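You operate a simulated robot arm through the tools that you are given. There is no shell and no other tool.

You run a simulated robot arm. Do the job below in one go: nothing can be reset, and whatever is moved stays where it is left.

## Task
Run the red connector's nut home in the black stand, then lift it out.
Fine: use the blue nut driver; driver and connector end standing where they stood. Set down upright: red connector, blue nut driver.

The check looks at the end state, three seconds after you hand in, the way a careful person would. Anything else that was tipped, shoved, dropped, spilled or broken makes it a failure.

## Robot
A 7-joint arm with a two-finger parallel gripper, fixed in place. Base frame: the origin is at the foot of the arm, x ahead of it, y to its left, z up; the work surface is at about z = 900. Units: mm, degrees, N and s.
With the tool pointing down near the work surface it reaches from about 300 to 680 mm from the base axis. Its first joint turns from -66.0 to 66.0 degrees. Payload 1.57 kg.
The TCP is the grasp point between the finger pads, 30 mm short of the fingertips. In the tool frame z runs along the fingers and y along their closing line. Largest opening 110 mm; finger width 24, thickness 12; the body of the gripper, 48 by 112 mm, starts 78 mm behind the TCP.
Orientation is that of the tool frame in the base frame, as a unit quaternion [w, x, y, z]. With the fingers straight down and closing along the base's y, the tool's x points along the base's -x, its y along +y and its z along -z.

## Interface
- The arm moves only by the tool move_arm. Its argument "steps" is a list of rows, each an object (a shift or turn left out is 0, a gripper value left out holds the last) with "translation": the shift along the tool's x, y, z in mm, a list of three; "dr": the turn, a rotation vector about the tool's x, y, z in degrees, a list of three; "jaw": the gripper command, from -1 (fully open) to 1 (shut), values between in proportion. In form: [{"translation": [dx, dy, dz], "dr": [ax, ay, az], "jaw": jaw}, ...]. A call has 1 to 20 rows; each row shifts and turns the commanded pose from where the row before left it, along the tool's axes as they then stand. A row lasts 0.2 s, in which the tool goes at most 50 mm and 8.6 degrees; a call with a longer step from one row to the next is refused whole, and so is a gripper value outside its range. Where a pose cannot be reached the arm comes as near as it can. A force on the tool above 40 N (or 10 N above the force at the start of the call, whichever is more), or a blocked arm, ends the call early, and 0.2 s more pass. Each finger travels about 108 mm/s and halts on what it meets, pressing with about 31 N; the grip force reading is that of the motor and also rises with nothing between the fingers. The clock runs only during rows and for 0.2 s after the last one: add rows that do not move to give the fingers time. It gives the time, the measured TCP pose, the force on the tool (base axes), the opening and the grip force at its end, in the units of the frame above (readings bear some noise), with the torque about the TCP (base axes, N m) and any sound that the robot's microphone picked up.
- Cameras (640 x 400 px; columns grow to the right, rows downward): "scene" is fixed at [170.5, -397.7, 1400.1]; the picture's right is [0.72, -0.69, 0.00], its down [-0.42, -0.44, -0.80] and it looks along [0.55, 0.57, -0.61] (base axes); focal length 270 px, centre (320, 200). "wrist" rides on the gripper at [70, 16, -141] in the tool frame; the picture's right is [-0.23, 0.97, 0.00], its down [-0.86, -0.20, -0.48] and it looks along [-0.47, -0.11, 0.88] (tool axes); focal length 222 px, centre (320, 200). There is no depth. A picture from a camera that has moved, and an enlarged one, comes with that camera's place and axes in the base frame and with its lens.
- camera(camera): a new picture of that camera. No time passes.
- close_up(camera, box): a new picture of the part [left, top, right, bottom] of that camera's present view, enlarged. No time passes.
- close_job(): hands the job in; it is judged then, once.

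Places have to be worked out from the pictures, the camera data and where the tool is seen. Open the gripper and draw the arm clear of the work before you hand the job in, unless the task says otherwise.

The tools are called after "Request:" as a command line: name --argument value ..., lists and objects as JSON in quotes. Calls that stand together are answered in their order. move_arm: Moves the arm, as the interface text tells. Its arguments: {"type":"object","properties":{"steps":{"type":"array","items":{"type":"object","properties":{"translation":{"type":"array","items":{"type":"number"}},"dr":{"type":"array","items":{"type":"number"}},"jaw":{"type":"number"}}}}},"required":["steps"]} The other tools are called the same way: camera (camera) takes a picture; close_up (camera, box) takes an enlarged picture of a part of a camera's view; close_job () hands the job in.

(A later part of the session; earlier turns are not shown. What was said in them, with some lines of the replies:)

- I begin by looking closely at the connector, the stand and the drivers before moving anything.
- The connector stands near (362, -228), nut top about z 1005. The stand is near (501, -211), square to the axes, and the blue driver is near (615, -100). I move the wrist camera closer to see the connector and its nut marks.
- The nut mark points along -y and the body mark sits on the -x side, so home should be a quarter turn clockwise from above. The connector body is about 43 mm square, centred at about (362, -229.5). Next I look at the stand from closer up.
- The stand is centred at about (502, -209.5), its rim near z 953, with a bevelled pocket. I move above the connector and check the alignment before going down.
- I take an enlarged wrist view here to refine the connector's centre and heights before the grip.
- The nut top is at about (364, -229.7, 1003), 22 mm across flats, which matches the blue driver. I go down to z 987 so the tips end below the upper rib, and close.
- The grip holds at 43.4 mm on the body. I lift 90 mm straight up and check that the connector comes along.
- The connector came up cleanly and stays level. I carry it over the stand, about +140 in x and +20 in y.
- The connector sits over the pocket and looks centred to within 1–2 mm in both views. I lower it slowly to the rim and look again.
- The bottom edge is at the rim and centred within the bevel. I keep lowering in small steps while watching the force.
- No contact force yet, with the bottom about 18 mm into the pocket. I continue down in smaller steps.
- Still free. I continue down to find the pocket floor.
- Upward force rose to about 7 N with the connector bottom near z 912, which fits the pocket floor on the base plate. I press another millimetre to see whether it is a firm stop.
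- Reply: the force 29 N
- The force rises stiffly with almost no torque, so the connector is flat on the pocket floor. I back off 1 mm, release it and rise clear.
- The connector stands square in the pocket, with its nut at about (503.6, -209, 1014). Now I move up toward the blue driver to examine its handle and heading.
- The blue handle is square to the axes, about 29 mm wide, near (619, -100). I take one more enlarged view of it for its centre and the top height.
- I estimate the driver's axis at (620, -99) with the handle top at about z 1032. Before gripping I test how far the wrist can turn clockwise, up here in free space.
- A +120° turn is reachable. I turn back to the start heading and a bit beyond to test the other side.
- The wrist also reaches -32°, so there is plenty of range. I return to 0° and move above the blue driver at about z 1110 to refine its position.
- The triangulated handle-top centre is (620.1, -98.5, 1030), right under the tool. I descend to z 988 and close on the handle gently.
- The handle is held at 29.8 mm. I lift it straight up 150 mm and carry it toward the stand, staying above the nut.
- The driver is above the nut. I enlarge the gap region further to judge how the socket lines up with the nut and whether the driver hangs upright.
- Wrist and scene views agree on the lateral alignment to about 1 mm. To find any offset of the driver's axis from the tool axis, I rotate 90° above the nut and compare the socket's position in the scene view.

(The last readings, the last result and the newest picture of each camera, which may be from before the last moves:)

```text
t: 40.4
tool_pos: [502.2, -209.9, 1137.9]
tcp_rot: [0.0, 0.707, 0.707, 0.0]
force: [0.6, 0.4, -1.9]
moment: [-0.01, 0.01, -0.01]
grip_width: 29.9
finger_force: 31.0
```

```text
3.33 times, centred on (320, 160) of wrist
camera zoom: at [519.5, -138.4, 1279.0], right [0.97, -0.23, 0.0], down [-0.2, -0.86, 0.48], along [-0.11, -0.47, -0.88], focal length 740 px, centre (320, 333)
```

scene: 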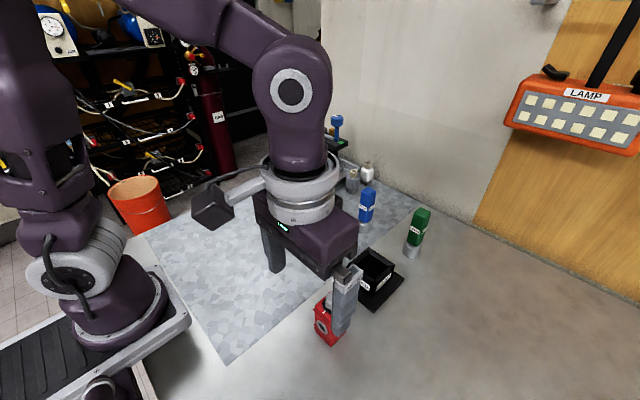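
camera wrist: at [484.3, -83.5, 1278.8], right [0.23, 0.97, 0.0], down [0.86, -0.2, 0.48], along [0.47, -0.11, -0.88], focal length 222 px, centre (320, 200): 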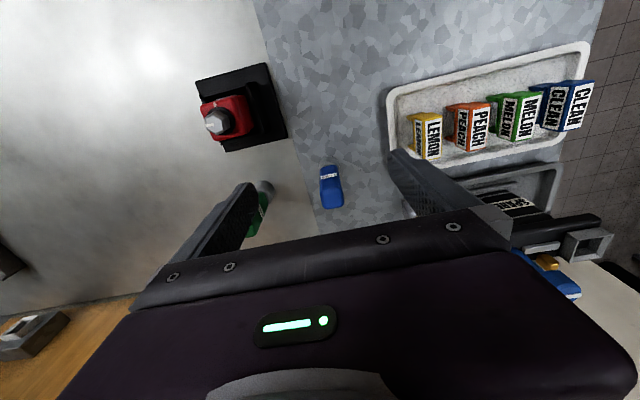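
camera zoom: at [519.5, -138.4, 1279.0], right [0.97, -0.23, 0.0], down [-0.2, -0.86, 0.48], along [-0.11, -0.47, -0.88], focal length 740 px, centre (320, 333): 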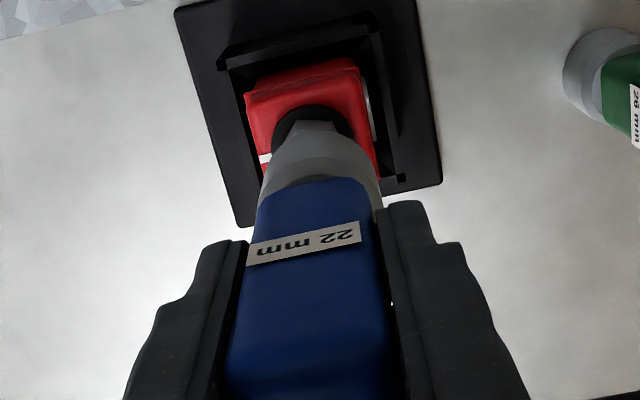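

The socket hasn't shifted at all with the 90° turn, so the driver's axis is on the tool axis and over the nut. I turn back to 0° and start lowering toward the nut.

Request:
move_arm --steps '[{"dr": [0, 0, -7.5]}, {"dr": [0, 0, -7.5]}, {"dr": [0, 0, -7.5]}, {"dr": [0, 0, -7.5]}, {"dr": [0, 0, -7.5]}, {"dr": [0, 0, -7.5]}, {"dr": [0, 0, -7.5]}, {"dr": [0, 0, -7.5]}, {"dr": [0, 0, -7.5]}, {"dr": [0, 0, -7.5]}, {"dr": [0, 0, -7.5]}, {"dr": [0, 0, -7.5]}, {"translation": [0, 0, 10]}, {"translation": [0, 0, 10]}, {"translation": [0, 0, 5]}, {}, {}]'

Request:
close_up --camera "scene" --box '[340, 210, 390, 260]'

```text
t: 44.0
tool_pos: [503.4, -208.0, 1113.3]
tcp_rot: [0.0, 0.0, 1.0, 0.0]
force: [-0.2, -0.9, -2.3]
moment: [0.02, 0.0, 0.03]
grip_width: 29.9
finger_force: 30.4
```

```text
8.00 times, centred on (365, 235) of scene
camera zoom: at [170.5, -397.7, 1400.1], right [0.72, -0.69, 0.0], down [-0.42, -0.44, -0.8], along [0.55, 0.57, -0.61], focal length 2162 px, centre (-40, -80)
```

zoom: 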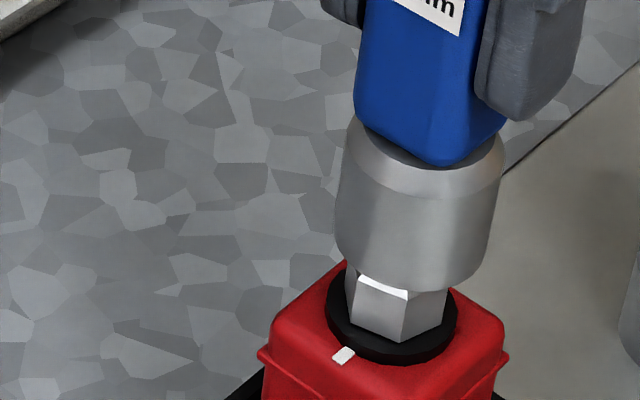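

The socket is just above the nut and nearly concentric, perhaps 1 mm off toward +x/-y. I correct half of that and lower in 1 mm steps.

Request:
move_arm --steps '[{"translation": [0.5, 0.5, 2]}, {"translation": [0, 0, 2]}, {"translation": [0, 0, 2]}, {"translation": [0, 0, 1]}, {"translation": [0, 0, 1]}, {"translation": [0, 0, 1]}, {"translation": [0, 0, 1]}, {"translation": [0, 0, 1]}, {"translation": [0, 0, 1]}, {}, {}]'

Request:
close_up --camera "scene" --box '[340, 210, 390, 260]'

```text
t: 46.4
tool_pos: [503.4, -207.7, 1099.5]
tcp_rot: [0.001, 0.0, 1.0, 0.0]
force: [-0.5, 0.1, -1.8]
moment: [-0.01, 0.04, -0.02]
grip_width: 29.9
finger_force: 31.3
```

```text
8.00 times, centred on (365, 235) of scene
camera zoom: at [170.5, -397.7, 1400.1], right [0.72, -0.69, 0.0], down [-0.42, -0.44, -0.8], along [0.55, 0.57, -0.61], focal length 2162 px, centre (-40, -80)
```

zoom: 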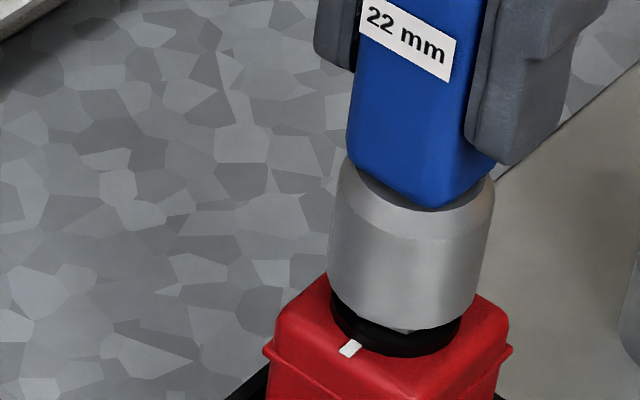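

No contact yet and the nut is disappearing into the socket. I continue down in 1 mm steps.

Request:
move_arm --steps '[{"translation": [0, 0, 1]}, {"translation": [0, 0, 1]}, {"translation": [0, 0, 1]}, {"translation": [0, 0, 1]}, {}, {}]'

Request:
close_up --camera "scene" --box '[340, 210, 390, 260]'

```text
t: 47.8
tool_pos: [501.7, -209.7, 1096.0]
tcp_rot: [0.001, 0.0, 1.0, -0.001]
force: [-0.2, -0.4, -2.0]
moment: [-0.01, 0.04, -0.02]
grip_width: 30.0
finger_force: 30.9
```

```text
8.00 times, centred on (365, 235) of scene
camera zoom: at [170.5, -397.7, 1400.1], right [0.72, -0.69, 0.0], down [-0.42, -0.44, -0.8], along [0.55, 0.57, -0.61], focal length 2162 px, centre (-40, -80)
```

zoom: 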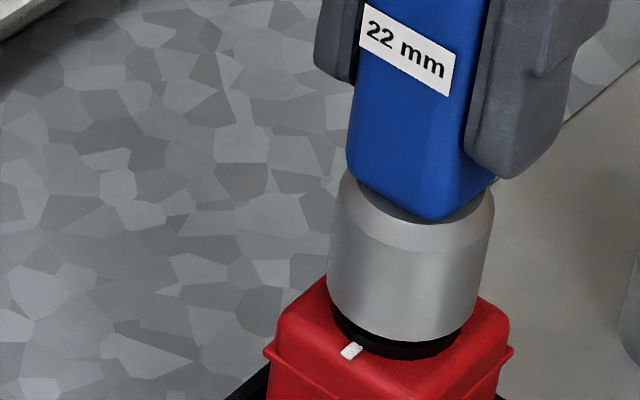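

Still free. I keep going until something pushes back.

Request:
move_arm --steps '[{"translation": [0, 0, 1]}, {"translation": [0, 0, 1]}, {"translation": [0, 0, 1]}, {"translation": [0, 0, 1]}, {}, {}]'

Request:
close_up --camera "scene" --box '[340, 210, 390, 260]'

```text
t: 49.2
tool_pos: [502.0, -209.1, 1094.1]
tcp_rot: [0.001, 0.0, 1.0, -0.001]
force: [-4.7, -0.8, 18.7]
moment: [-0.04, 0.41, 0.01]
grip_width: 29.8
finger_force: 31.0
```

```text
8.00 times, centred on (365, 235) of scene
camera zoom: at [170.1, -397.6, 1400.2], right [0.72, -0.69, 0.0], down [-0.42, -0.44, -0.8], along [0.55, 0.57, -0.61], focal length 2162 px, centre (-40, -80)
```

zoom: 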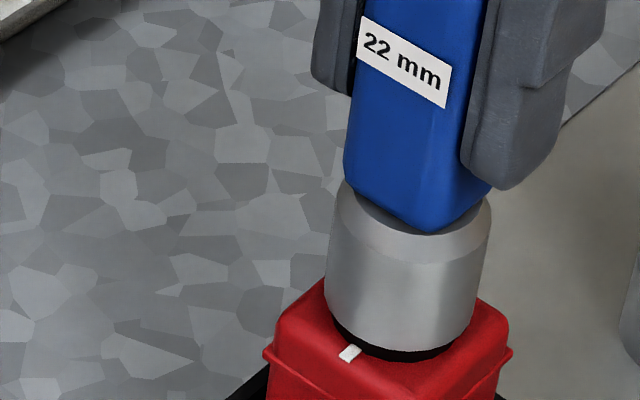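

The socket stops with its rim close to the black collar, about 15 mm below the nut top, so the hex is engaged. There is some side force toward -x. I ease up 0.8 mm, shift slightly, and begin turning clockwise while watching the torque.

Request:
move_arm --steps '[{"translation": [0.3, 0, -0.8]}, {}, {"dr": [0, 0, 4]}, {"dr": [0, 0, 4]}, {"dr": [0, 0, 4]}, {"dr": [0, 0, 4]}, {}]'

Request:
close_up --camera "scene" --box '[340, 210, 390, 260]'

```text
t: 50.8
tool_pos: [500.9, -208.0, 1093.3]
tcp_rot: [0.0, 0.14, 0.99, 0.0]
force: [-2.2, -3.1, 15.0]
moment: [-0.13, 0.24, 0.0]
grip_width: 29.7
finger_force: 31.0
```

```text
8.00 times, centred on (365, 235) of scene
camera zoom: at [170.2, -397.7, 1400.2], right [0.72, -0.69, 0.0], down [-0.42, -0.44, -0.8], along [0.55, 0.57, -0.61], focal length 2162 px, centre (-40, -80)
```

zoom: 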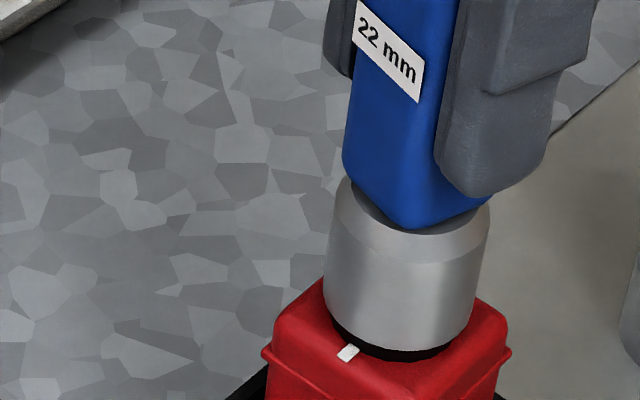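

The tool turned 16° with no measurable torque and the body did not move. I ease off the downward load a little and continue.

Request:
move_arm --steps '[{"translation": [0, 0, -0.6]}, {}, {"dr": [0, 0, 4]}, {"dr": [0, 0, 4]}, {"dr": [0, 0, 4]}, {"dr": [0, 0, 4]}, {"dr": [0, 0, 4]}, {"dr": [0, 0, 4]}, {}]'

Request:
close_up --camera "scene" --box '[340, 210, 390, 260]'

```text
t: 52.8
tool_pos: [500.4, -207.3, 1094.0]
tcp_rot: [0.0, 0.341, 0.94, -0.001]
force: [0.2, 0.7, -1.5]
moment: [0.03, 0.08, 0.02]
grip_width: 29.8
finger_force: 31.2
```

```text
8.00 times, centred on (365, 235) of scene
camera zoom: at [170.5, -397.7, 1400.1], right [0.72, -0.69, 0.0], down [-0.42, -0.44, -0.8], along [0.55, 0.57, -0.61], focal length 2162 px, centre (-40, -80)
```

zoom: 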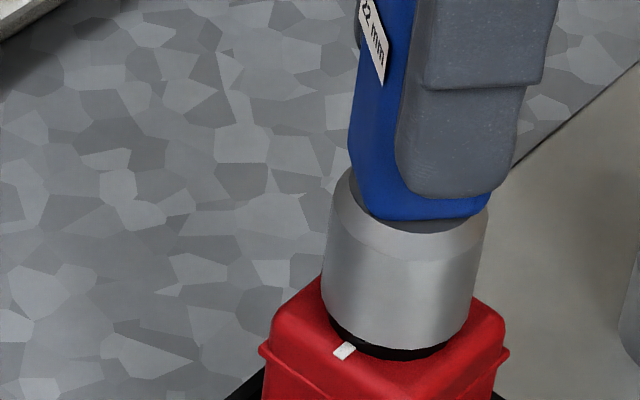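

Forces are near zero and the wrist is at 40°. I continue clockwise in small steps.

Request:
move_arm --steps '[{"dr": [0, 0, 4]}, {"dr": [0, 0, 4]}, {"dr": [0, 0, 4]}, {"dr": [0, 0, 4]}, {"dr": [0, 0, 4]}, {"dr": [0, 0, 4]}, {"dr": [0, 0, 4]}, {"dr": [0, 0, 4]}, {}]'

Request:
close_up --camera "scene" --box '[340, 210, 390, 260]'

```text
t: 54.8
tool_pos: [501.5, -209.2, 1094.5]
tcp_rot: [0.0, 0.588, 0.809, 0.0]
force: [-6.3, -1.6, 8.9]
moment: [-0.01, 0.59, 0.01]
grip_width: 29.7
finger_force: 30.5
```

```text
8.00 times, centred on (365, 235) of scene
camera zoom: at [170.2, -397.7, 1400.2], right [0.72, -0.69, 0.0], down [-0.42, -0.44, -0.8], along [0.55, 0.57, -0.61], focal length 2162 px, centre (-40, -80)
```

zoom: 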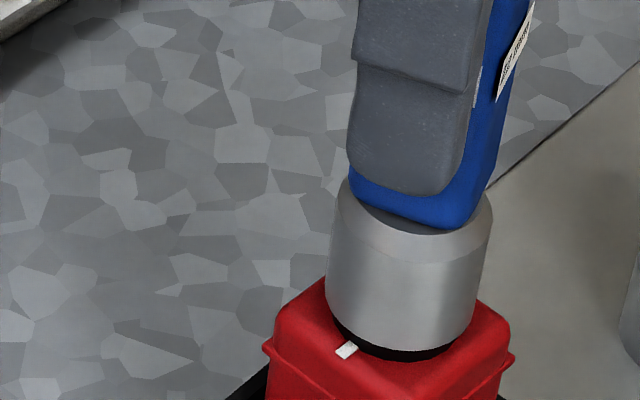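

At 72° with no rotation stop felt and only modest side forces. I finish the quarter turn to 90°.

Request:
move_arm --steps '[{"translation": [0, 0, -0.3]}, {"dr": [0, 0, 4]}, {"dr": [0, 0, 4]}, {"dr": [0, 0, 4]}, {"dr": [0, 0, 4]}, {"dr": [0, 0, 2]}, {}, {}]'

Request:
close_up --camera "scene" --box '[340, 210, 390, 260]'

```text
t: 56.6
tool_pos: [502.8, -208.5, 1093.3]
tcp_rot: [0.0, 0.707, 0.707, 0.0]
force: [-0.9, -1.3, 1.5]
moment: [-0.15, 0.15, 0.01]
grip_width: 29.8
finger_force: 31.3
```

```text
8.00 times, centred on (365, 235) of scene
camera zoom: at [170.5, -397.7, 1400.1], right [0.72, -0.69, 0.0], down [-0.42, -0.44, -0.8], along [0.55, 0.57, -0.61], focal length 2162 px, centre (-40, -80)
```

zoom: 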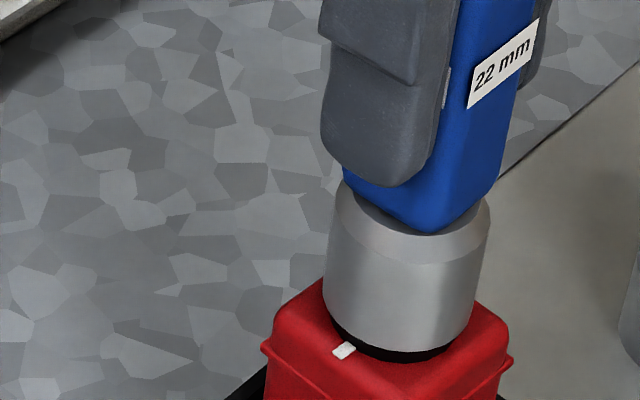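

At 90° with no torque rise or sound. I lift the driver straight off and look at the nut's mark.

Request:
move_arm --steps '[{"translation": [0, 0, -3]}, {"translation": [0, 0, -5]}, {"translation": [0, 0, -8]}, {"translation": [0, 0, -10]}, {"translation": [0, 0, -12]}, {"translation": [0, 0, -15]}, {}, {}]'

Request:
close_up --camera "scene" --box '[340, 210, 390, 260]'

Request:
close_up --camera "wrist" --box '[260, 80, 380, 200]'

```text
t: 58.4
tool_pos: [501.1, -208.3, 1147.9]
tcp_rot: [0.0, 0.707, 0.708, 0.0]
force: [-0.5, 0.1, -1.0]
moment: [0.0, 0.0, 0.03]
grip_width: 29.9
finger_force: 31.2
```

```text
8.00 times, centred on (365, 235) of scene
camera zoom: at [170.5, -397.7, 1400.1], right [0.72, -0.69, 0.0], down [-0.42, -0.44, -0.8], along [0.55, 0.57, -0.61], focal length 2162 px, centre (-40, -80)
```

zoom: 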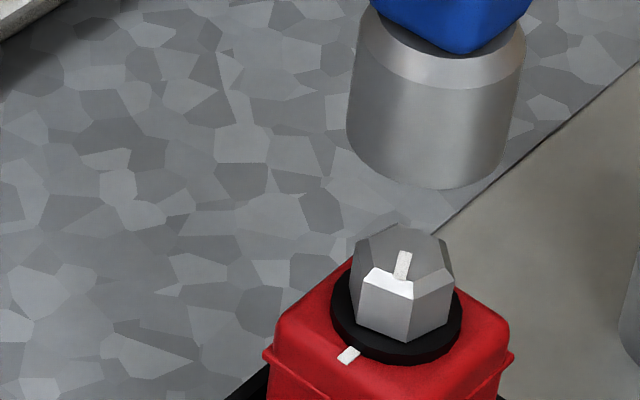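

```text
3.33 times, centred on (320, 140) of wrist
camera zoom: at [518.8, -137.6, 1288.5], right [0.97, -0.23, 0.0], down [-0.2, -0.86, 0.48], along [-0.11, -0.47, -0.88], focal length 740 px, centre (320, 400)
```

zoom: 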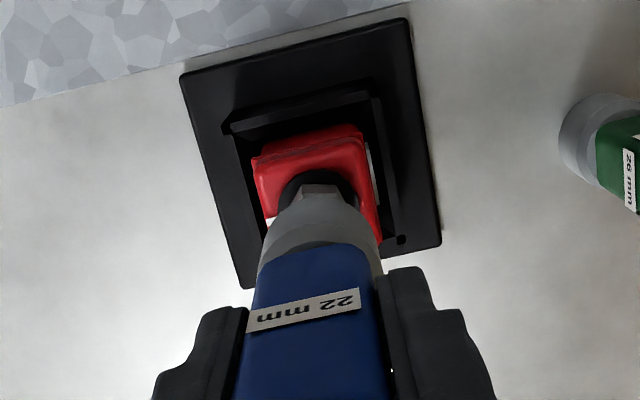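

The nut turned, but its mark is still about 27° short of the body mark, so about 63° of the 90° was transmitted. I go straight back down at this heading and turn further.

Request:
move_arm --steps '[{"translation": [0, 0, 12]}, {"translation": [0, 0, 12]}, {"translation": [0, 0, 8]}, {"translation": [0, 0, 6]}, {"translation": [0, 0, 4]}, {"translation": [0, 0, 3]}, {"translation": [0, 0, 3]}, {"translation": [0, 0, 2]}, {"translation": [0, 0, 1]}, {}, {}]'

Request:
close_up --camera "scene" --box '[340, 210, 390, 260]'

```text
t: 60.8
tool_pos: [501.9, -208.6, 1096.7]
tcp_rot: [0.0, 0.707, 0.707, 0.001]
force: [-0.6, 0.1, -2.3]
moment: [0.03, 0.04, 0.0]
grip_width: 29.7
finger_force: 30.9
```

```text
8.00 times, centred on (365, 235) of scene
camera zoom: at [170.5, -397.7, 1400.1], right [0.72, -0.69, 0.0], down [-0.42, -0.44, -0.8], along [0.55, 0.57, -0.61], focal length 2162 px, centre (-40, -80)
```

zoom: 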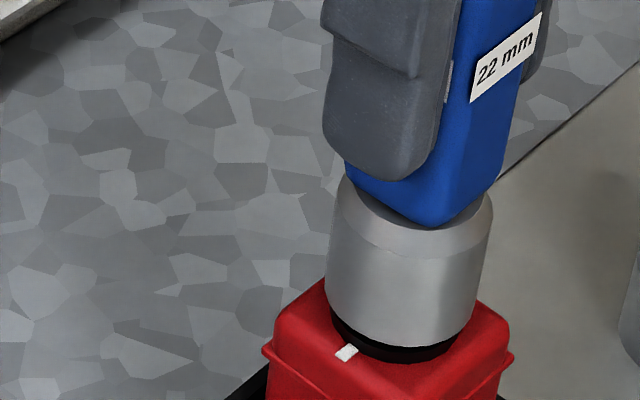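

The socket is down over the nut with no load. I turn another 27° clockwise in 3° steps.

Request:
move_arm --steps '[{"dr": [0, 0, 3]}, {"dr": [0, 0, 3]}, {"dr": [0, 0, 3]}, {"dr": [0, 0, 3]}, {"dr": [0, 0, 3]}, {"dr": [0, 0, 3]}, {"dr": [0, 0, 3]}, {"dr": [0, 0, 3]}, {"dr": [0, 0, 3]}, {}, {}]'

```text
t: 63.2
tool_pos: [502.2, -208.8, 1095.5]
tcp_rot: [0.001, 0.853, 0.523, 0.0]
force: [-1.8, -1.6, -0.2]
moment: [-0.09, 0.2, 0.02]
grip_width: 29.7
finger_force: 31.3
```

No stop felt at 117°. I lift off again to read the mark.

Request:
move_arm --steps '[{"translation": [0, 0, -3]}, {"translation": [0, 0, -5]}, {"translation": [0, 0, -8]}, {"translation": [0, 0, -10]}, {"translation": [0, 0, -12]}, {"translation": [0, 0, -13]}, {}, {}]'

Request:
close_up --camera "scene" --box '[350, 225, 380, 255]'

```text
t: 65.0
tool_pos: [501.6, -208.5, 1148.6]
tcp_rot: [-0.001, 0.853, 0.523, 0.0]
force: [-0.3, -0.4, -1.3]
moment: [-0.01, -0.03, 0.03]
grip_width: 29.8
finger_force: 30.6
```

```text
13.33 times, centred on (365, 240) of scene
camera zoom: at [170.5, -397.7, 1400.1], right [0.72, -0.69, 0.0], down [-0.42, -0.44, -0.8], along [0.55, 0.57, -0.61], focal length 3603 px, centre (-280, -333)
```

zoom: 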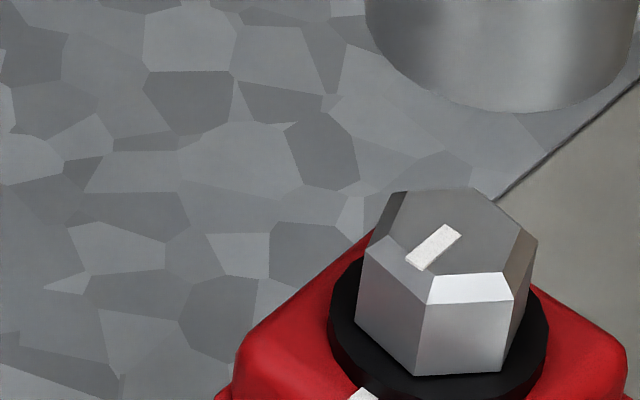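

The nut mark now points along -x, toward the body mark. I take a closer picture including both marks to measure the remaining error.

Request:
close_up --camera "scene" --box '[352, 232, 376, 256]'

Request:
camera --camera "wrist"

```text
16.00 times, centred on (364, 244) of scene
camera zoom: at [170.5, -397.7, 1400.1], right [0.72, -0.69, 0.0], down [-0.42, -0.44, -0.8], along [0.55, 0.57, -0.61], focal length 4324 px, centre (-384, -504)
```

zoom: 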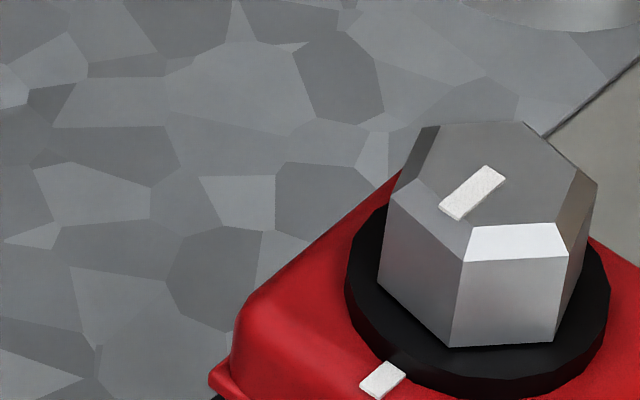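

```text
taken
camera wrist: at [548.9, -152.8, 1289.1], right [0.76, -0.64, 0.0], down [-0.57, -0.67, 0.48], along [-0.31, -0.37, -0.88], focal length 222 px, centre (320, 200)
```

wrist: 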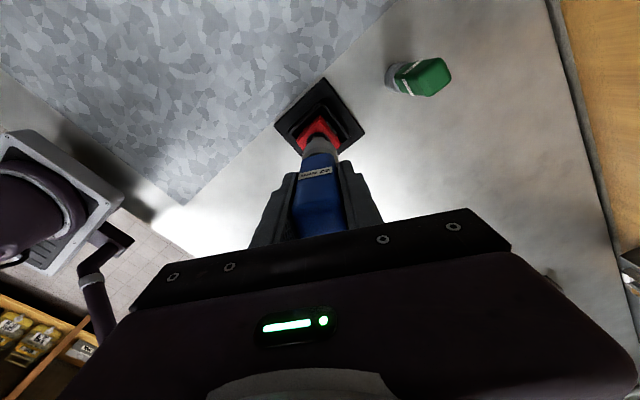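

The long edges of the nut mark and the body mark are parallel to within about 1° and in line, so the nut is home. I turn the driver back to its original heading before returning it.

Request:
move_arm --steps '[{"dr": [0, 0, -8.4]}, {"dr": [0, 0, -8.4]}, {"dr": [0, 0, -8.4]}, {"dr": [0, 0, -8.4]}, {"dr": [0, 0, -8.4]}, {"dr": [0, 0, -8.4]}, {"dr": [0, 0, -8.4]}, {"dr": [0, 0, -8.4]}, {"dr": [0, 0, -8.4]}, {"dr": [0, 0, -8.4]}, {"dr": [0, 0, -8.4]}, {"dr": [0, 0, -8.4]}, {"dr": [0, 0, -8.4]}, {"dr": [0, 0, -7.8]}, {}, {}]'

Request:
close_up --camera "wrist" --box '[240, 100, 400, 220]'

Request:
close_up --camera "scene" --box '[350, 210, 390, 260]'

```text
t: 68.4
tool_pos: [501.1, -208.6, 1148.2]
tcp_rot: [0.0, 0.0, 1.0, 0.001]
force: [0.3, 0.1, -1.8]
moment: [-0.02, 0.0, -0.01]
grip_width: 29.9
finger_force: 30.6
```

```text
3.33 times, centred on (320, 160) of wrist
camera zoom: at [432.5, -191.3, 1288.7], right [0.23, 0.97, 0.0], down [0.86, -0.2, 0.48], along [0.47, -0.11, -0.88], focal length 740 px, centre (320, 333)
```

zoom: 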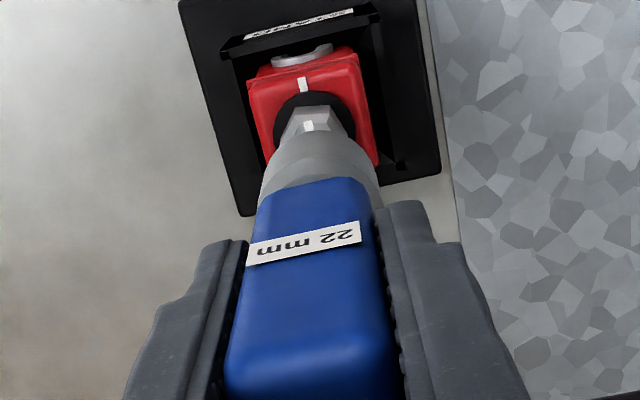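

```text
8.00 times, centred on (370, 235) of scene
camera zoom: at [170.5, -397.7, 1400.1], right [0.72, -0.69, 0.0], down [-0.42, -0.44, -0.8], along [0.55, 0.57, -0.61], focal length 2162 px, centre (-80, -80)
```

zoom: 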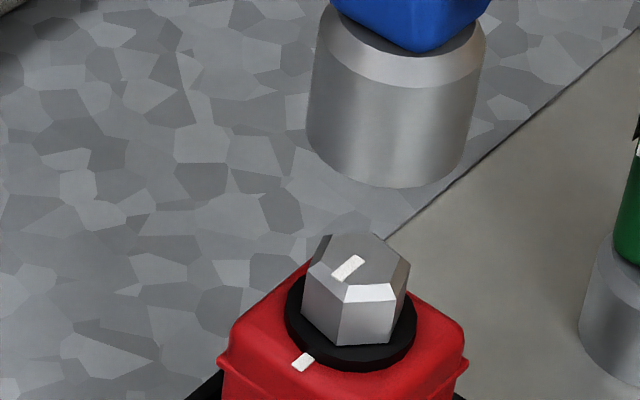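

The wrist camera now sees both marks. I enlarge that to confirm the alignment before putting the driver away.

Request:
close_up --camera "wrist" --box '[300, 115, 340, 155]'

```text
10.00 times, centred on (320, 135) of wrist
camera zoom: at [432.5, -191.3, 1288.7], right [0.23, 0.97, 0.0], down [0.86, -0.2, 0.48], along [0.47, -0.11, -0.88], focal length 2221 px, centre (320, 850)
```

zoom: 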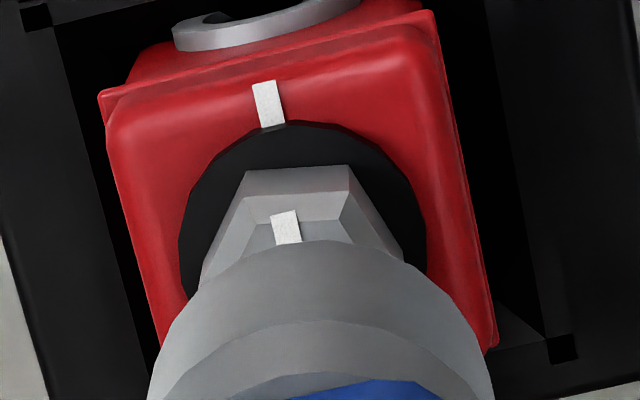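

The marks look aligned, but I want a sharper reading of the nut's flat as a cross-check.

Request:
close_up --camera "wrist" --box '[306, 120, 330, 144]'

```text
16.00 times, centred on (318, 132) of wrist
camera zoom: at [432.5, -191.3, 1288.7], right [0.23, 0.97, 0.0], down [0.86, -0.2, 0.48], along [0.47, -0.11, -0.88], focal length 3554 px, centre (352, 1288)
```

zoom: 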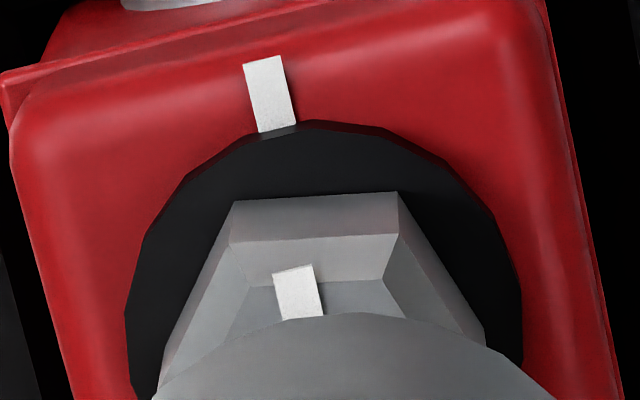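

Both marks agree to about 1–2° and lie in line, so the nut is home. I carry the driver back above its original spot at (620.0, -98.6) and lower most of the way.

Request:
move_arm --steps '[{"translation": [-19.6, 18.4, 0]}, {"translation": [-19.6, 18.4, 0]}, {"translation": [-19.6, 18.4, 0]}, {"translation": [-19.6, 18.3, 0]}, {"translation": [-20, 18.3, 0]}, {"translation": [-20, 18.3, 0]}, {}, {"translation": [0, 0, 40]}, {"translation": [0, 0, 40]}, {"translation": [0, 0, 40]}, {"translation": [0, 0, 20]}, {"translation": [0, 0, 10]}, {}, {}]'

Request:
close_up --camera "scene" --box '[310, 130, 430, 250]'

Request:
close_up --camera "wrist" --box '[240, 100, 400, 220]'

```text
t: 71.4
tool_pos: [619.7, -98.1, 997.3]
tcp_rot: [0.001, 0.001, 1.0, 0.0]
force: [1.0, -0.2, -2.4]
moment: [0.05, -0.01, -0.02]
grip_width: 29.8
finger_force: 31.2
```

```text
3.33 times, centred on (370, 190) of scene
camera zoom: at [170.5, -397.7, 1400.1], right [0.72, -0.69, 0.0], down [-0.42, -0.44, -0.8], along [0.55, 0.57, -0.61], focal length 901 px, centre (153, 233)
```

zoom: 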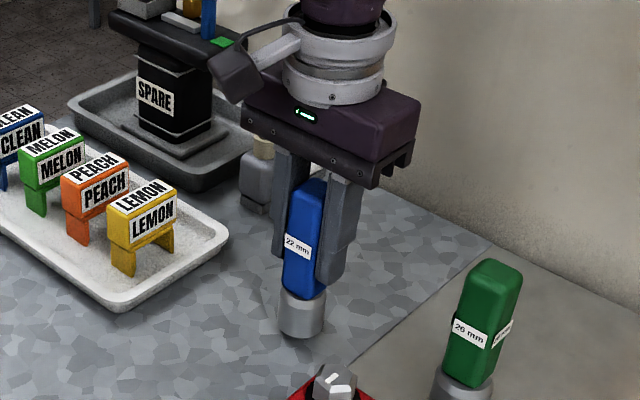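

```text
3.33 times, centred on (320, 160) of wrist
camera zoom: at [551.0, -81.8, 1138.4], right [0.23, 0.97, 0.0], down [0.86, -0.2, 0.48], along [0.47, -0.11, -0.88], focal length 740 px, centre (320, 333)
```

zoom: 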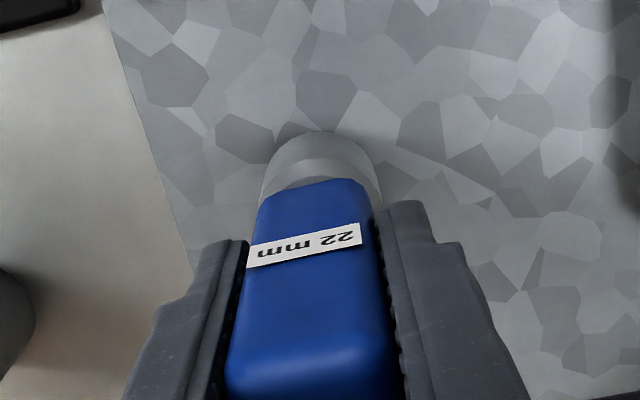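

The driver is about 9.7 mm above its standing height. I lower the rest slowly and watch for contact.

Request:
move_arm --steps '[{"translation": [0, 0, 3]}, {"translation": [0, 0, 3]}, {"translation": [0, 0, 2]}, {"translation": [0, 0, 1]}, {"translation": [0, 0, 0.5]}, {}, {}]'

```text
t: 73.0
tool_pos: [620.8, -100.1, 986.5]
tcp_rot: [0.001, 0.0, 1.0, 0.0]
force: [-1.8, -0.6, 3.0]
moment: [0.0, 0.05, 0.06]
grip_width: 29.7
finger_force: 31.3
```

Light contact on the table, about 5 N. I open the fingers and rise clear of the driver.

Request:
move_arm --steps '[{"jaw": 0.3}, {}, {"jaw": -0.2}, {}, {"jaw": -1}, {}, {}, {"translation": [0, 0, -20]}, {"translation": [0, 0, -30]}, {"translation": [0, 0, -40]}, {"translation": [0, 0, -40]}, {"translation": [0, 0, -20]}, {}]'

Request:
close_up --camera "scene" --box '[310, 130, 430, 250]'

Request:
close_up --camera "wrist" --box '[270, 100, 370, 200]'

```text
t: 75.8
tool_pos: [619.7, -98.6, 1137.6]
tcp_rot: [0.0, -0.001, 1.0, 0.0]
force: [-0.1, 0.0, -0.1]
moment: [0.01, 0.02, 0.0]
grip_width: 109.9
finger_force: 0.1
```

```text
3.33 times, centred on (370, 190) of scene
camera zoom: at [170.5, -397.7, 1400.1], right [0.72, -0.69, 0.0], down [-0.42, -0.44, -0.8], along [0.55, 0.57, -0.61], focal length 901 px, centre (153, 233)
```

zoom: 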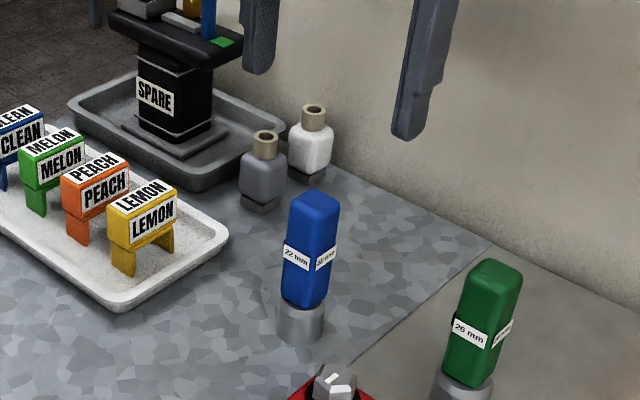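

```text
4.00 times, centred on (320, 150) of wrist
camera zoom: at [550.9, -81.2, 1279.5], right [0.23, 0.97, 0.0], down [0.86, -0.2, 0.48], along [0.47, -0.11, -0.88], focal length 888 px, centre (320, 400)
```

zoom: 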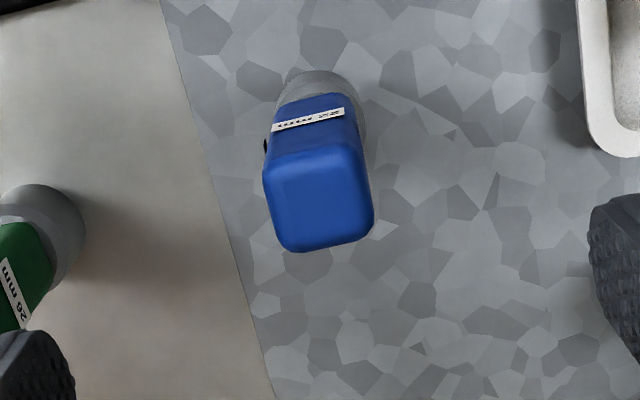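

The blue driver stands exactly where it was, upright. I go back over the stand to look at the connector.

Request:
move_arm --steps '[{"translation": [19.6, -18.5, 0]}, {"translation": [19.6, -18.5, 0]}, {"translation": [19.6, -18.5, 0]}, {"translation": [19.6, -18.5, 0]}, {"translation": [19.6, -18.5, 0]}, {"translation": [19.6, -18.5, 0]}, {"translation": [0, 0, 30]}, {"translation": [0, 0, 19.2]}, {}, {}]'

Request:
close_up --camera "wrist" --box '[260, 80, 380, 200]'

Request:
close_up --camera "scene" --box '[320, 210, 420, 310]'

Request:
close_up --camera "wrist" --box '[300, 110, 340, 150]'

```text
t: 78.0
tool_pos: [503.4, -209.5, 1088.8]
tcp_rot: [0.0, 0.0, 1.0, 0.0]
force: [0.7, -0.5, 1.2]
moment: [0.02, -0.01, -0.01]
grip_width: 110.1
finger_force: 0.1
```

```text
3.33 times, centred on (320, 140) of wrist
camera zoom: at [434.9, -191.3, 1229.9], right [0.23, 0.97, 0.0], down [0.86, -0.2, 0.48], along [0.47, -0.11, -0.88], focal length 740 px, centre (320, 400)
```

zoom: 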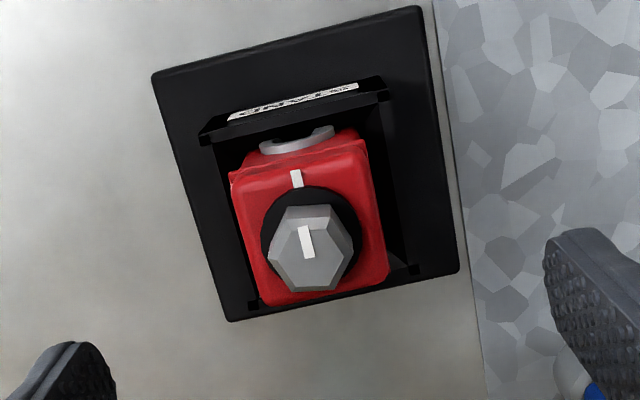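

```text
4.00 times, centred on (370, 260) of scene
camera zoom: at [170.5, -397.7, 1400.1], right [0.72, -0.69, 0.0], down [-0.42, -0.44, -0.8], along [0.55, 0.57, -0.61], focal length 1081 px, centre (120, -40)
```

zoom: 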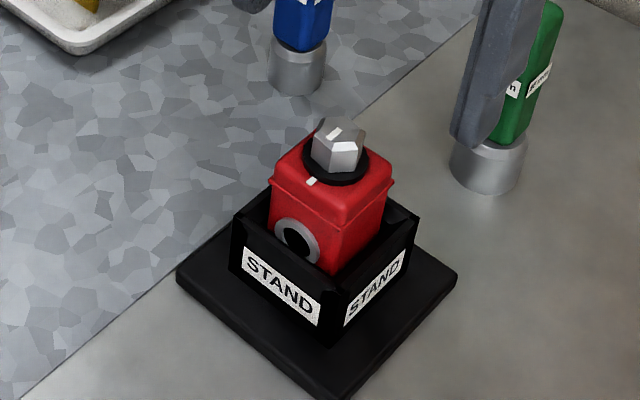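

```text
10.00 times, centred on (320, 130) of wrist
camera zoom: at [434.9, -191.3, 1229.9], right [0.23, 0.97, 0.0], down [0.86, -0.2, 0.48], along [0.47, -0.11, -0.88], focal length 2221 px, centre (320, 900)
```

zoom: 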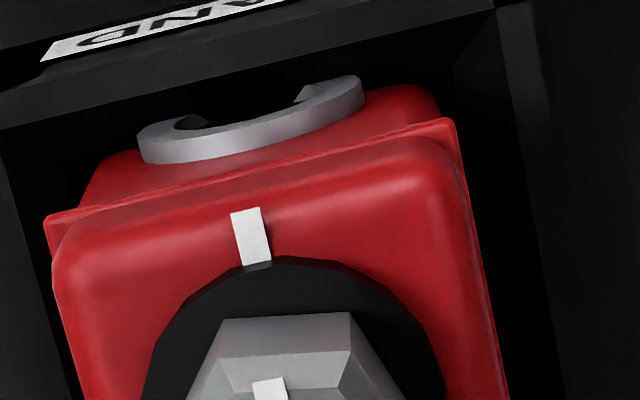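

The connector is square in the pocket. I take one more zoom centred on the nut top to verify both marks directly from above.

Request:
close_up --camera "wrist" --box '[298, 128, 338, 168]'

```text
10.00 times, centred on (318, 148) of wrist
camera zoom: at [434.9, -191.3, 1229.9], right [0.23, 0.97, 0.0], down [0.86, -0.2, 0.48], along [0.47, -0.11, -0.88], focal length 2221 px, centre (340, 720)
```

zoom: 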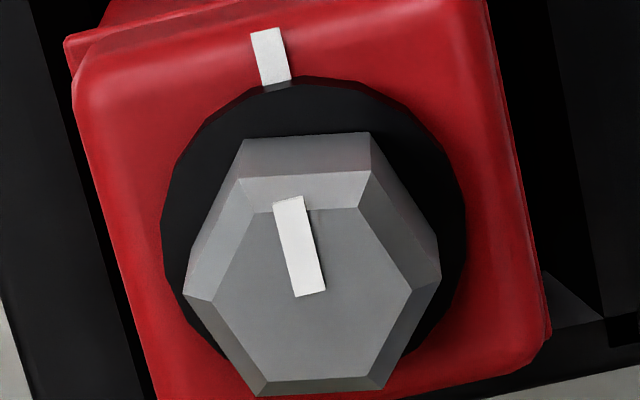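

The marks match within about half a degree. The connector has shifted about (-2, -1) mm within the pocket's play, so I offset the tool by that, go down to the same grip height and close.

Request:
move_arm --steps '[{"translation": [2.2, -0.9, 30]}, {"translation": [0, 0, 30]}, {"translation": [0, 0, 20]}, {"translation": [0, 0, 10]}, {}, {"jaw": -0.2}, {}, {"jaw": 0.1}, {}, {"jaw": 1}, {}, {}, {}]'

Request:
close_up --camera "wrist" --box '[240, 100, 400, 220]'

```text
t: 80.8
tool_pos: [500.3, -212.0, 998.5]
tcp_rot: [0.001, 0.0, 1.0, 0.0]
force: [0.7, 1.1, -0.5]
moment: [-0.03, -0.08, 0.01]
grip_width: 43.6
finger_force: 30.9
```

```text
3.33 times, centred on (320, 160) of wrist
camera zoom: at [432.3, -193.6, 1140.2], right [0.23, 0.97, 0.0], down [0.85, -0.2, 0.48], along [0.47, -0.11, -0.88], focal length 740 px, centre (320, 333)
```

zoom: 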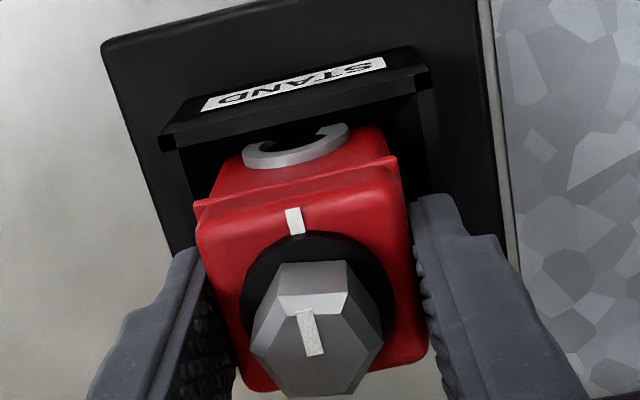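

The grip matches the original within about 0.7 mm. I lift the connector straight out of the stand.

Request:
move_arm --steps '[{"translation": [0, 0, -4]}, {"translation": [0, 0, -6]}, {"translation": [0, 0, -10]}, {"translation": [0, 0, -12]}, {"translation": [0, 0, -12]}, {"translation": [0, 0, -14]}, {"translation": [0, 0, -14]}, {"translation": [0, 0, -16]}, {}, {}]'

Request:
close_up --camera "scene" --box '[300, 180, 440, 320]'

Request:
close_up --camera "wrist" --box '[240, 100, 400, 220]'

```text
t: 83.0
tool_pos: [500.5, -209.0, 1087.5]
tcp_rot: [-0.001, 0.0, 1.0, 0.0]
force: [0.7, 0.3, -1.8]
moment: [0.0, 0.03, 0.0]
grip_width: 43.1
finger_force: 30.7
```

```text
2.86 times, centred on (370, 250) of scene
camera zoom: at [170.5, -397.7, 1400.1], right [0.72, -0.69, 0.0], down [-0.42, -0.44, -0.8], along [0.55, 0.57, -0.61], focal length 772 px, centre (177, 57)
```

zoom: 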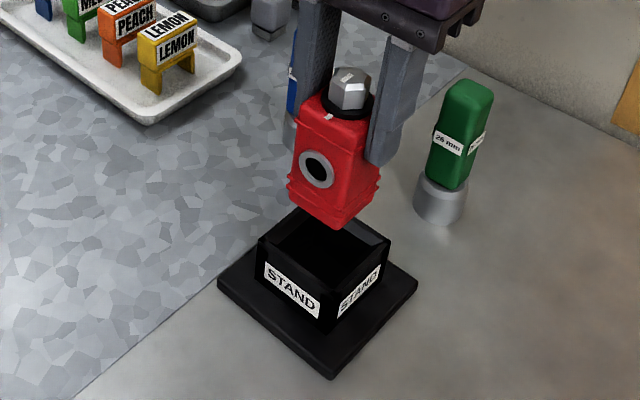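

```text
3.33 times, centred on (320, 160) of wrist
camera zoom: at [432.2, -192.2, 1228.5], right [0.23, 0.97, 0.0], down [0.86, -0.2, 0.48], along [0.47, -0.11, -0.88], focal length 740 px, centre (320, 333)
```

zoom: 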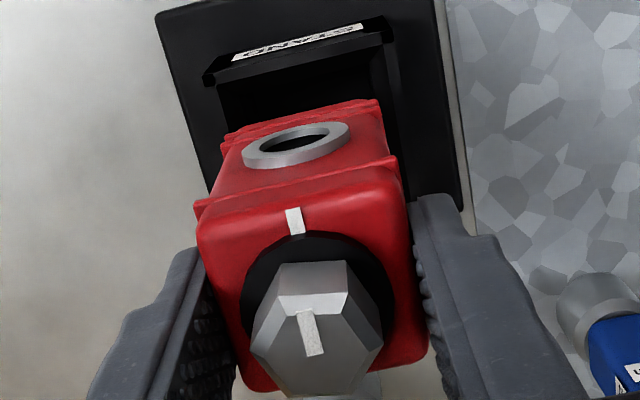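

The connector is out, the stand hasn't moved. I carry it back above its original place and lower to about 10 mm above the table.

Request:
move_arm --steps '[{"translation": [20, -2.7, 0]}, {"translation": [30, -4.1, 0]}, {"translation": [30, -4.1, 0]}, {"translation": [30, -4.1, 0]}, {"translation": [20, -2.8, 0]}, {"translation": [7.1, -1, 0]}, {}, {"translation": [0, 0, 25]}, {"translation": [0, 0, 25]}, {"translation": [0, 0, 25]}, {"translation": [0, 0, 15]}, {}, {}]'

Request:
close_up --camera "scene" --box '[270, 230, 410, 350]'

Request:
close_up --camera "wrist" --box '[240, 100, 400, 220]'

```text
t: 85.8
tool_pos: [363.3, -229.2, 994.8]
tcp_rot: [0.001, 0.0, 1.0, -0.001]
force: [-0.2, 0.6, -1.0]
moment: [0.03, 0.03, 0.02]
grip_width: 43.3
finger_force: 30.7
```

```text
3.33 times, centred on (340, 290) of scene
camera zoom: at [170.5, -397.7, 1400.1], right [0.72, -0.69, 0.0], down [-0.42, -0.44, -0.8], along [0.55, 0.57, -0.61], focal length 901 px, centre (253, -100)
```

zoom: 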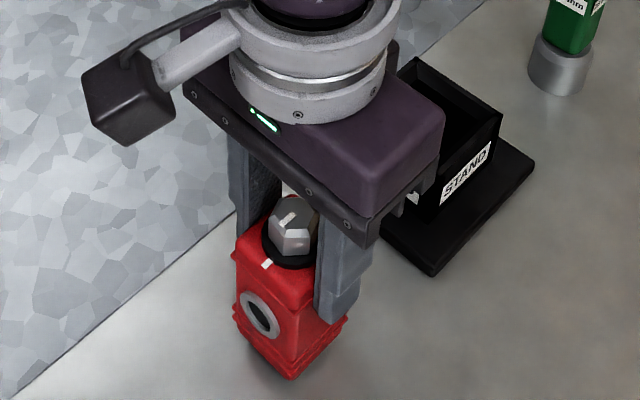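

```text
3.33 times, centred on (320, 160) of wrist
camera zoom: at [294.2, -212.3, 1136.8], right [0.23, 0.97, 0.0], down [0.86, -0.2, 0.48], along [0.47, -0.11, -0.88], focal length 740 px, centre (320, 333)
```

zoom: 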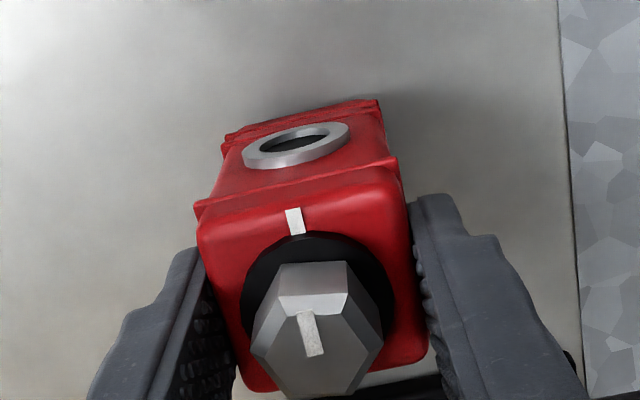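

The connector hangs upright just above its old spot. I lower the last 10 mm slowly to contact.

Request:
move_arm --steps '[{"translation": [0, 0, 3]}, {"translation": [0, 0, 3]}, {"translation": [0, 0, 2]}, {"translation": [0, 0, 1]}, {"translation": [0, 0, 0.5]}, {}, {}]'

```text
t: 87.4
tool_pos: [363.2, -229.8, 986.8]
tcp_rot: [0.001, 0.0, 1.0, -0.001]
force: [-3.6, -0.5, 28.2]
moment: [0.04, 0.34, 0.03]
grip_width: 43.5
finger_force: 30.9
```

It is firmly on the table at 28 N. I ease up about 1.2 mm to unload it and read the force.

Request:
move_arm --steps '[{"translation": [0, 0, -0.6]}, {"translation": [0, 0, -0.5]}, {}, {}]'

```text
t: 88.4
tool_pos: [362.0, -230.0, 988.0]
tcp_rot: [0.0, 0.0, 1.0, 0.0]
force: [0.4, -0.5, -1.2]
moment: [-0.02, 0.01, -0.02]
grip_width: 43.4
finger_force: 30.5
```

The load is off, with the bottom within a fraction of a millimetre of the table. I lower 0.3 mm, release and rise clear.

Request:
move_arm --steps '[{"translation": [0, 0, 0.3]}, {}, {"jaw": 0.15}, {}, {"jaw": -0.2}, {}, {"jaw": -1}, {}, {}, {"translation": [0, 0, -20]}, {"translation": [0, 0, -30]}, {"translation": [0, 0, -30]}, {"translation": [0, 0, -40]}, {}, {}]'

Request:
close_up --camera "scene" --box '[290, 230, 410, 350]'

Request:
camera --camera "wrist"

```text
t: 91.6
tool_pos: [362.8, -228.5, 1108.8]
tcp_rot: [-0.001, 0.001, 1.0, 0.0]
force: [0.3, -0.5, -0.5]
moment: [0.03, -0.01, 0.02]
grip_width: 109.8
finger_force: 0.1
```

```text
3.33 times, centred on (350, 290) of scene
camera zoom: at [170.5, -397.7, 1400.1], right [0.72, -0.69, 0.0], down [-0.42, -0.44, -0.8], along [0.55, 0.57, -0.61], focal length 901 px, centre (220, -100)
```

zoom: 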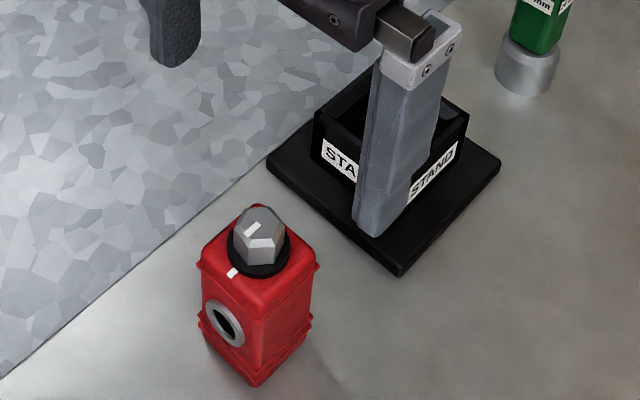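

```text
taken
camera wrist: at [293.7, -211.9, 1249.7], right [0.23, 0.97, 0.0], down [0.86, -0.2, 0.48], along [0.47, -0.11, -0.88], focal length 222 px, centre (320, 200)
```

wrist: 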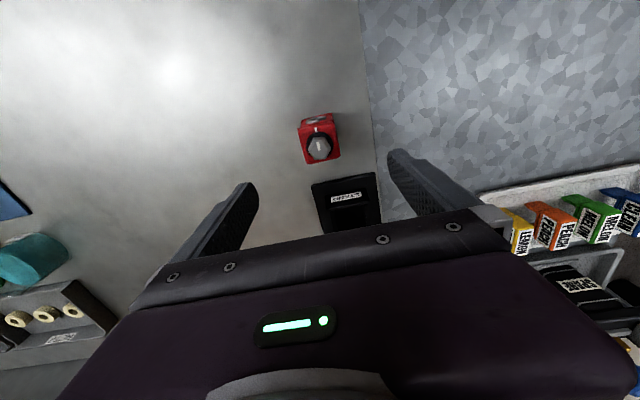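

The connector stands upright within about 1–2 mm of its original spot, with its marks aligned. I draw the arm up and clear and check the whole scene.

Request:
move_arm --steps '[{"translation": [0, 0, -40]}, {"translation": [-10, 22, -30]}, {"translation": [-15, 30, -20]}, {"translation": [-15, 30, -20]}, {"translation": [-15, 30, -15]}, {"translation": [-10, 25, 0]}, {}, {}]'

Request:
camera --camera "scene"

Request:
close_up --camera "scene" --box '[290, 230, 410, 350]'

Request:
close_up --camera "wrist" --box '[190, 60, 350, 180]'

```text
t: 93.4
tool_pos: [429.9, -93.4, 1232.2]
tcp_rot: [0.001, -0.001, 1.0, 0.0]
force: [0.6, 0.1, 1.0]
moment: [0.02, 0.0, 0.02]
grip_width: 110.4
finger_force: 0.1
```

```text
taken
```

scene: 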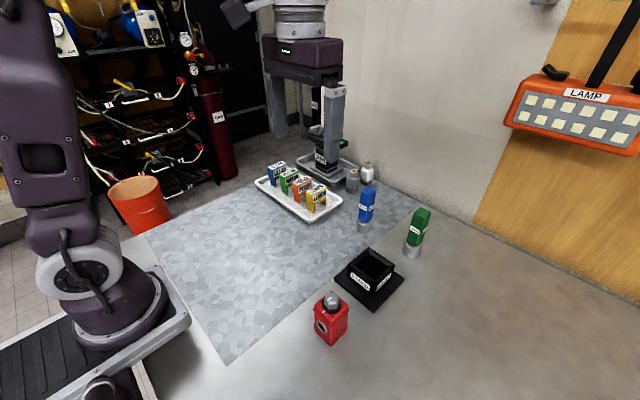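

```text
3.33 times, centred on (350, 290) of scene
camera zoom: at [170.5, -397.7, 1400.1], right [0.72, -0.69, 0.0], down [-0.42, -0.44, -0.8], along [0.55, 0.57, -0.61], focal length 901 px, centre (220, -100)
```

zoom: 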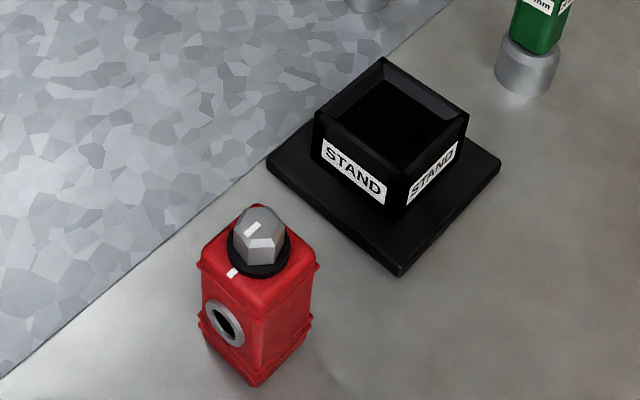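

```text
3.33 times, centred on (270, 120) of wrist
camera zoom: at [361.0, -75.2, 1373.3], right [0.23, 0.97, 0.0], down [0.86, -0.2, 0.48], along [0.47, -0.11, -0.88], focal length 740 px, centre (487, 467)
```

zoom: 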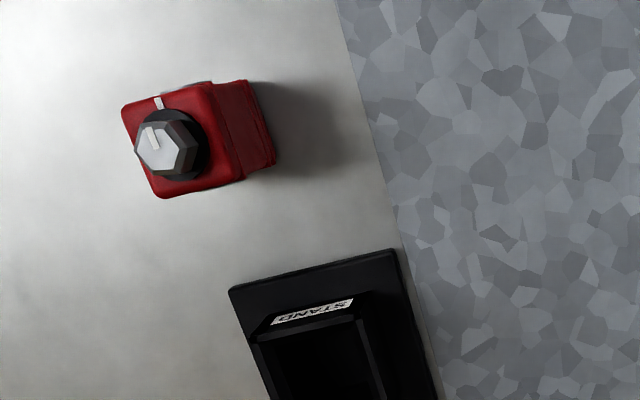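

The nut is home with its marks aligned. The connector and blue driver stand upright where they began, nothing else has moved, and the arm is clear with the gripper open. I hand in the job.

Request:
close_job

```text
The job is handed in.
```

The red connector's nut is home, and the connector is out of the stand and back where it stood. I handed the job in, but no result has come back.

- **Nut:** I turned it a quarter turn clockwise with the blue 22 mm driver while the connector sat in the stand. In the last close pictures its white mark lined up with the body mark to about half a degree. I judged home by the marks alone: I felt no stop or torque rise and heard no click, and I did not turn it any further to look for one.
- **Extra pass:** the first 90° with the driver moved the nut only about 63°. I lowered the driver again and turned 27° more to bring the marks into line.
- **Blue driver:** it is upright in the same spot and heading as before.
- **Red connector:** it is upright, about 1–2 mm from its original place.
- **Everything else:** the stand, green driver, tray and bottles look unmoved in the final pictures. The arm is clear and the gripper open.
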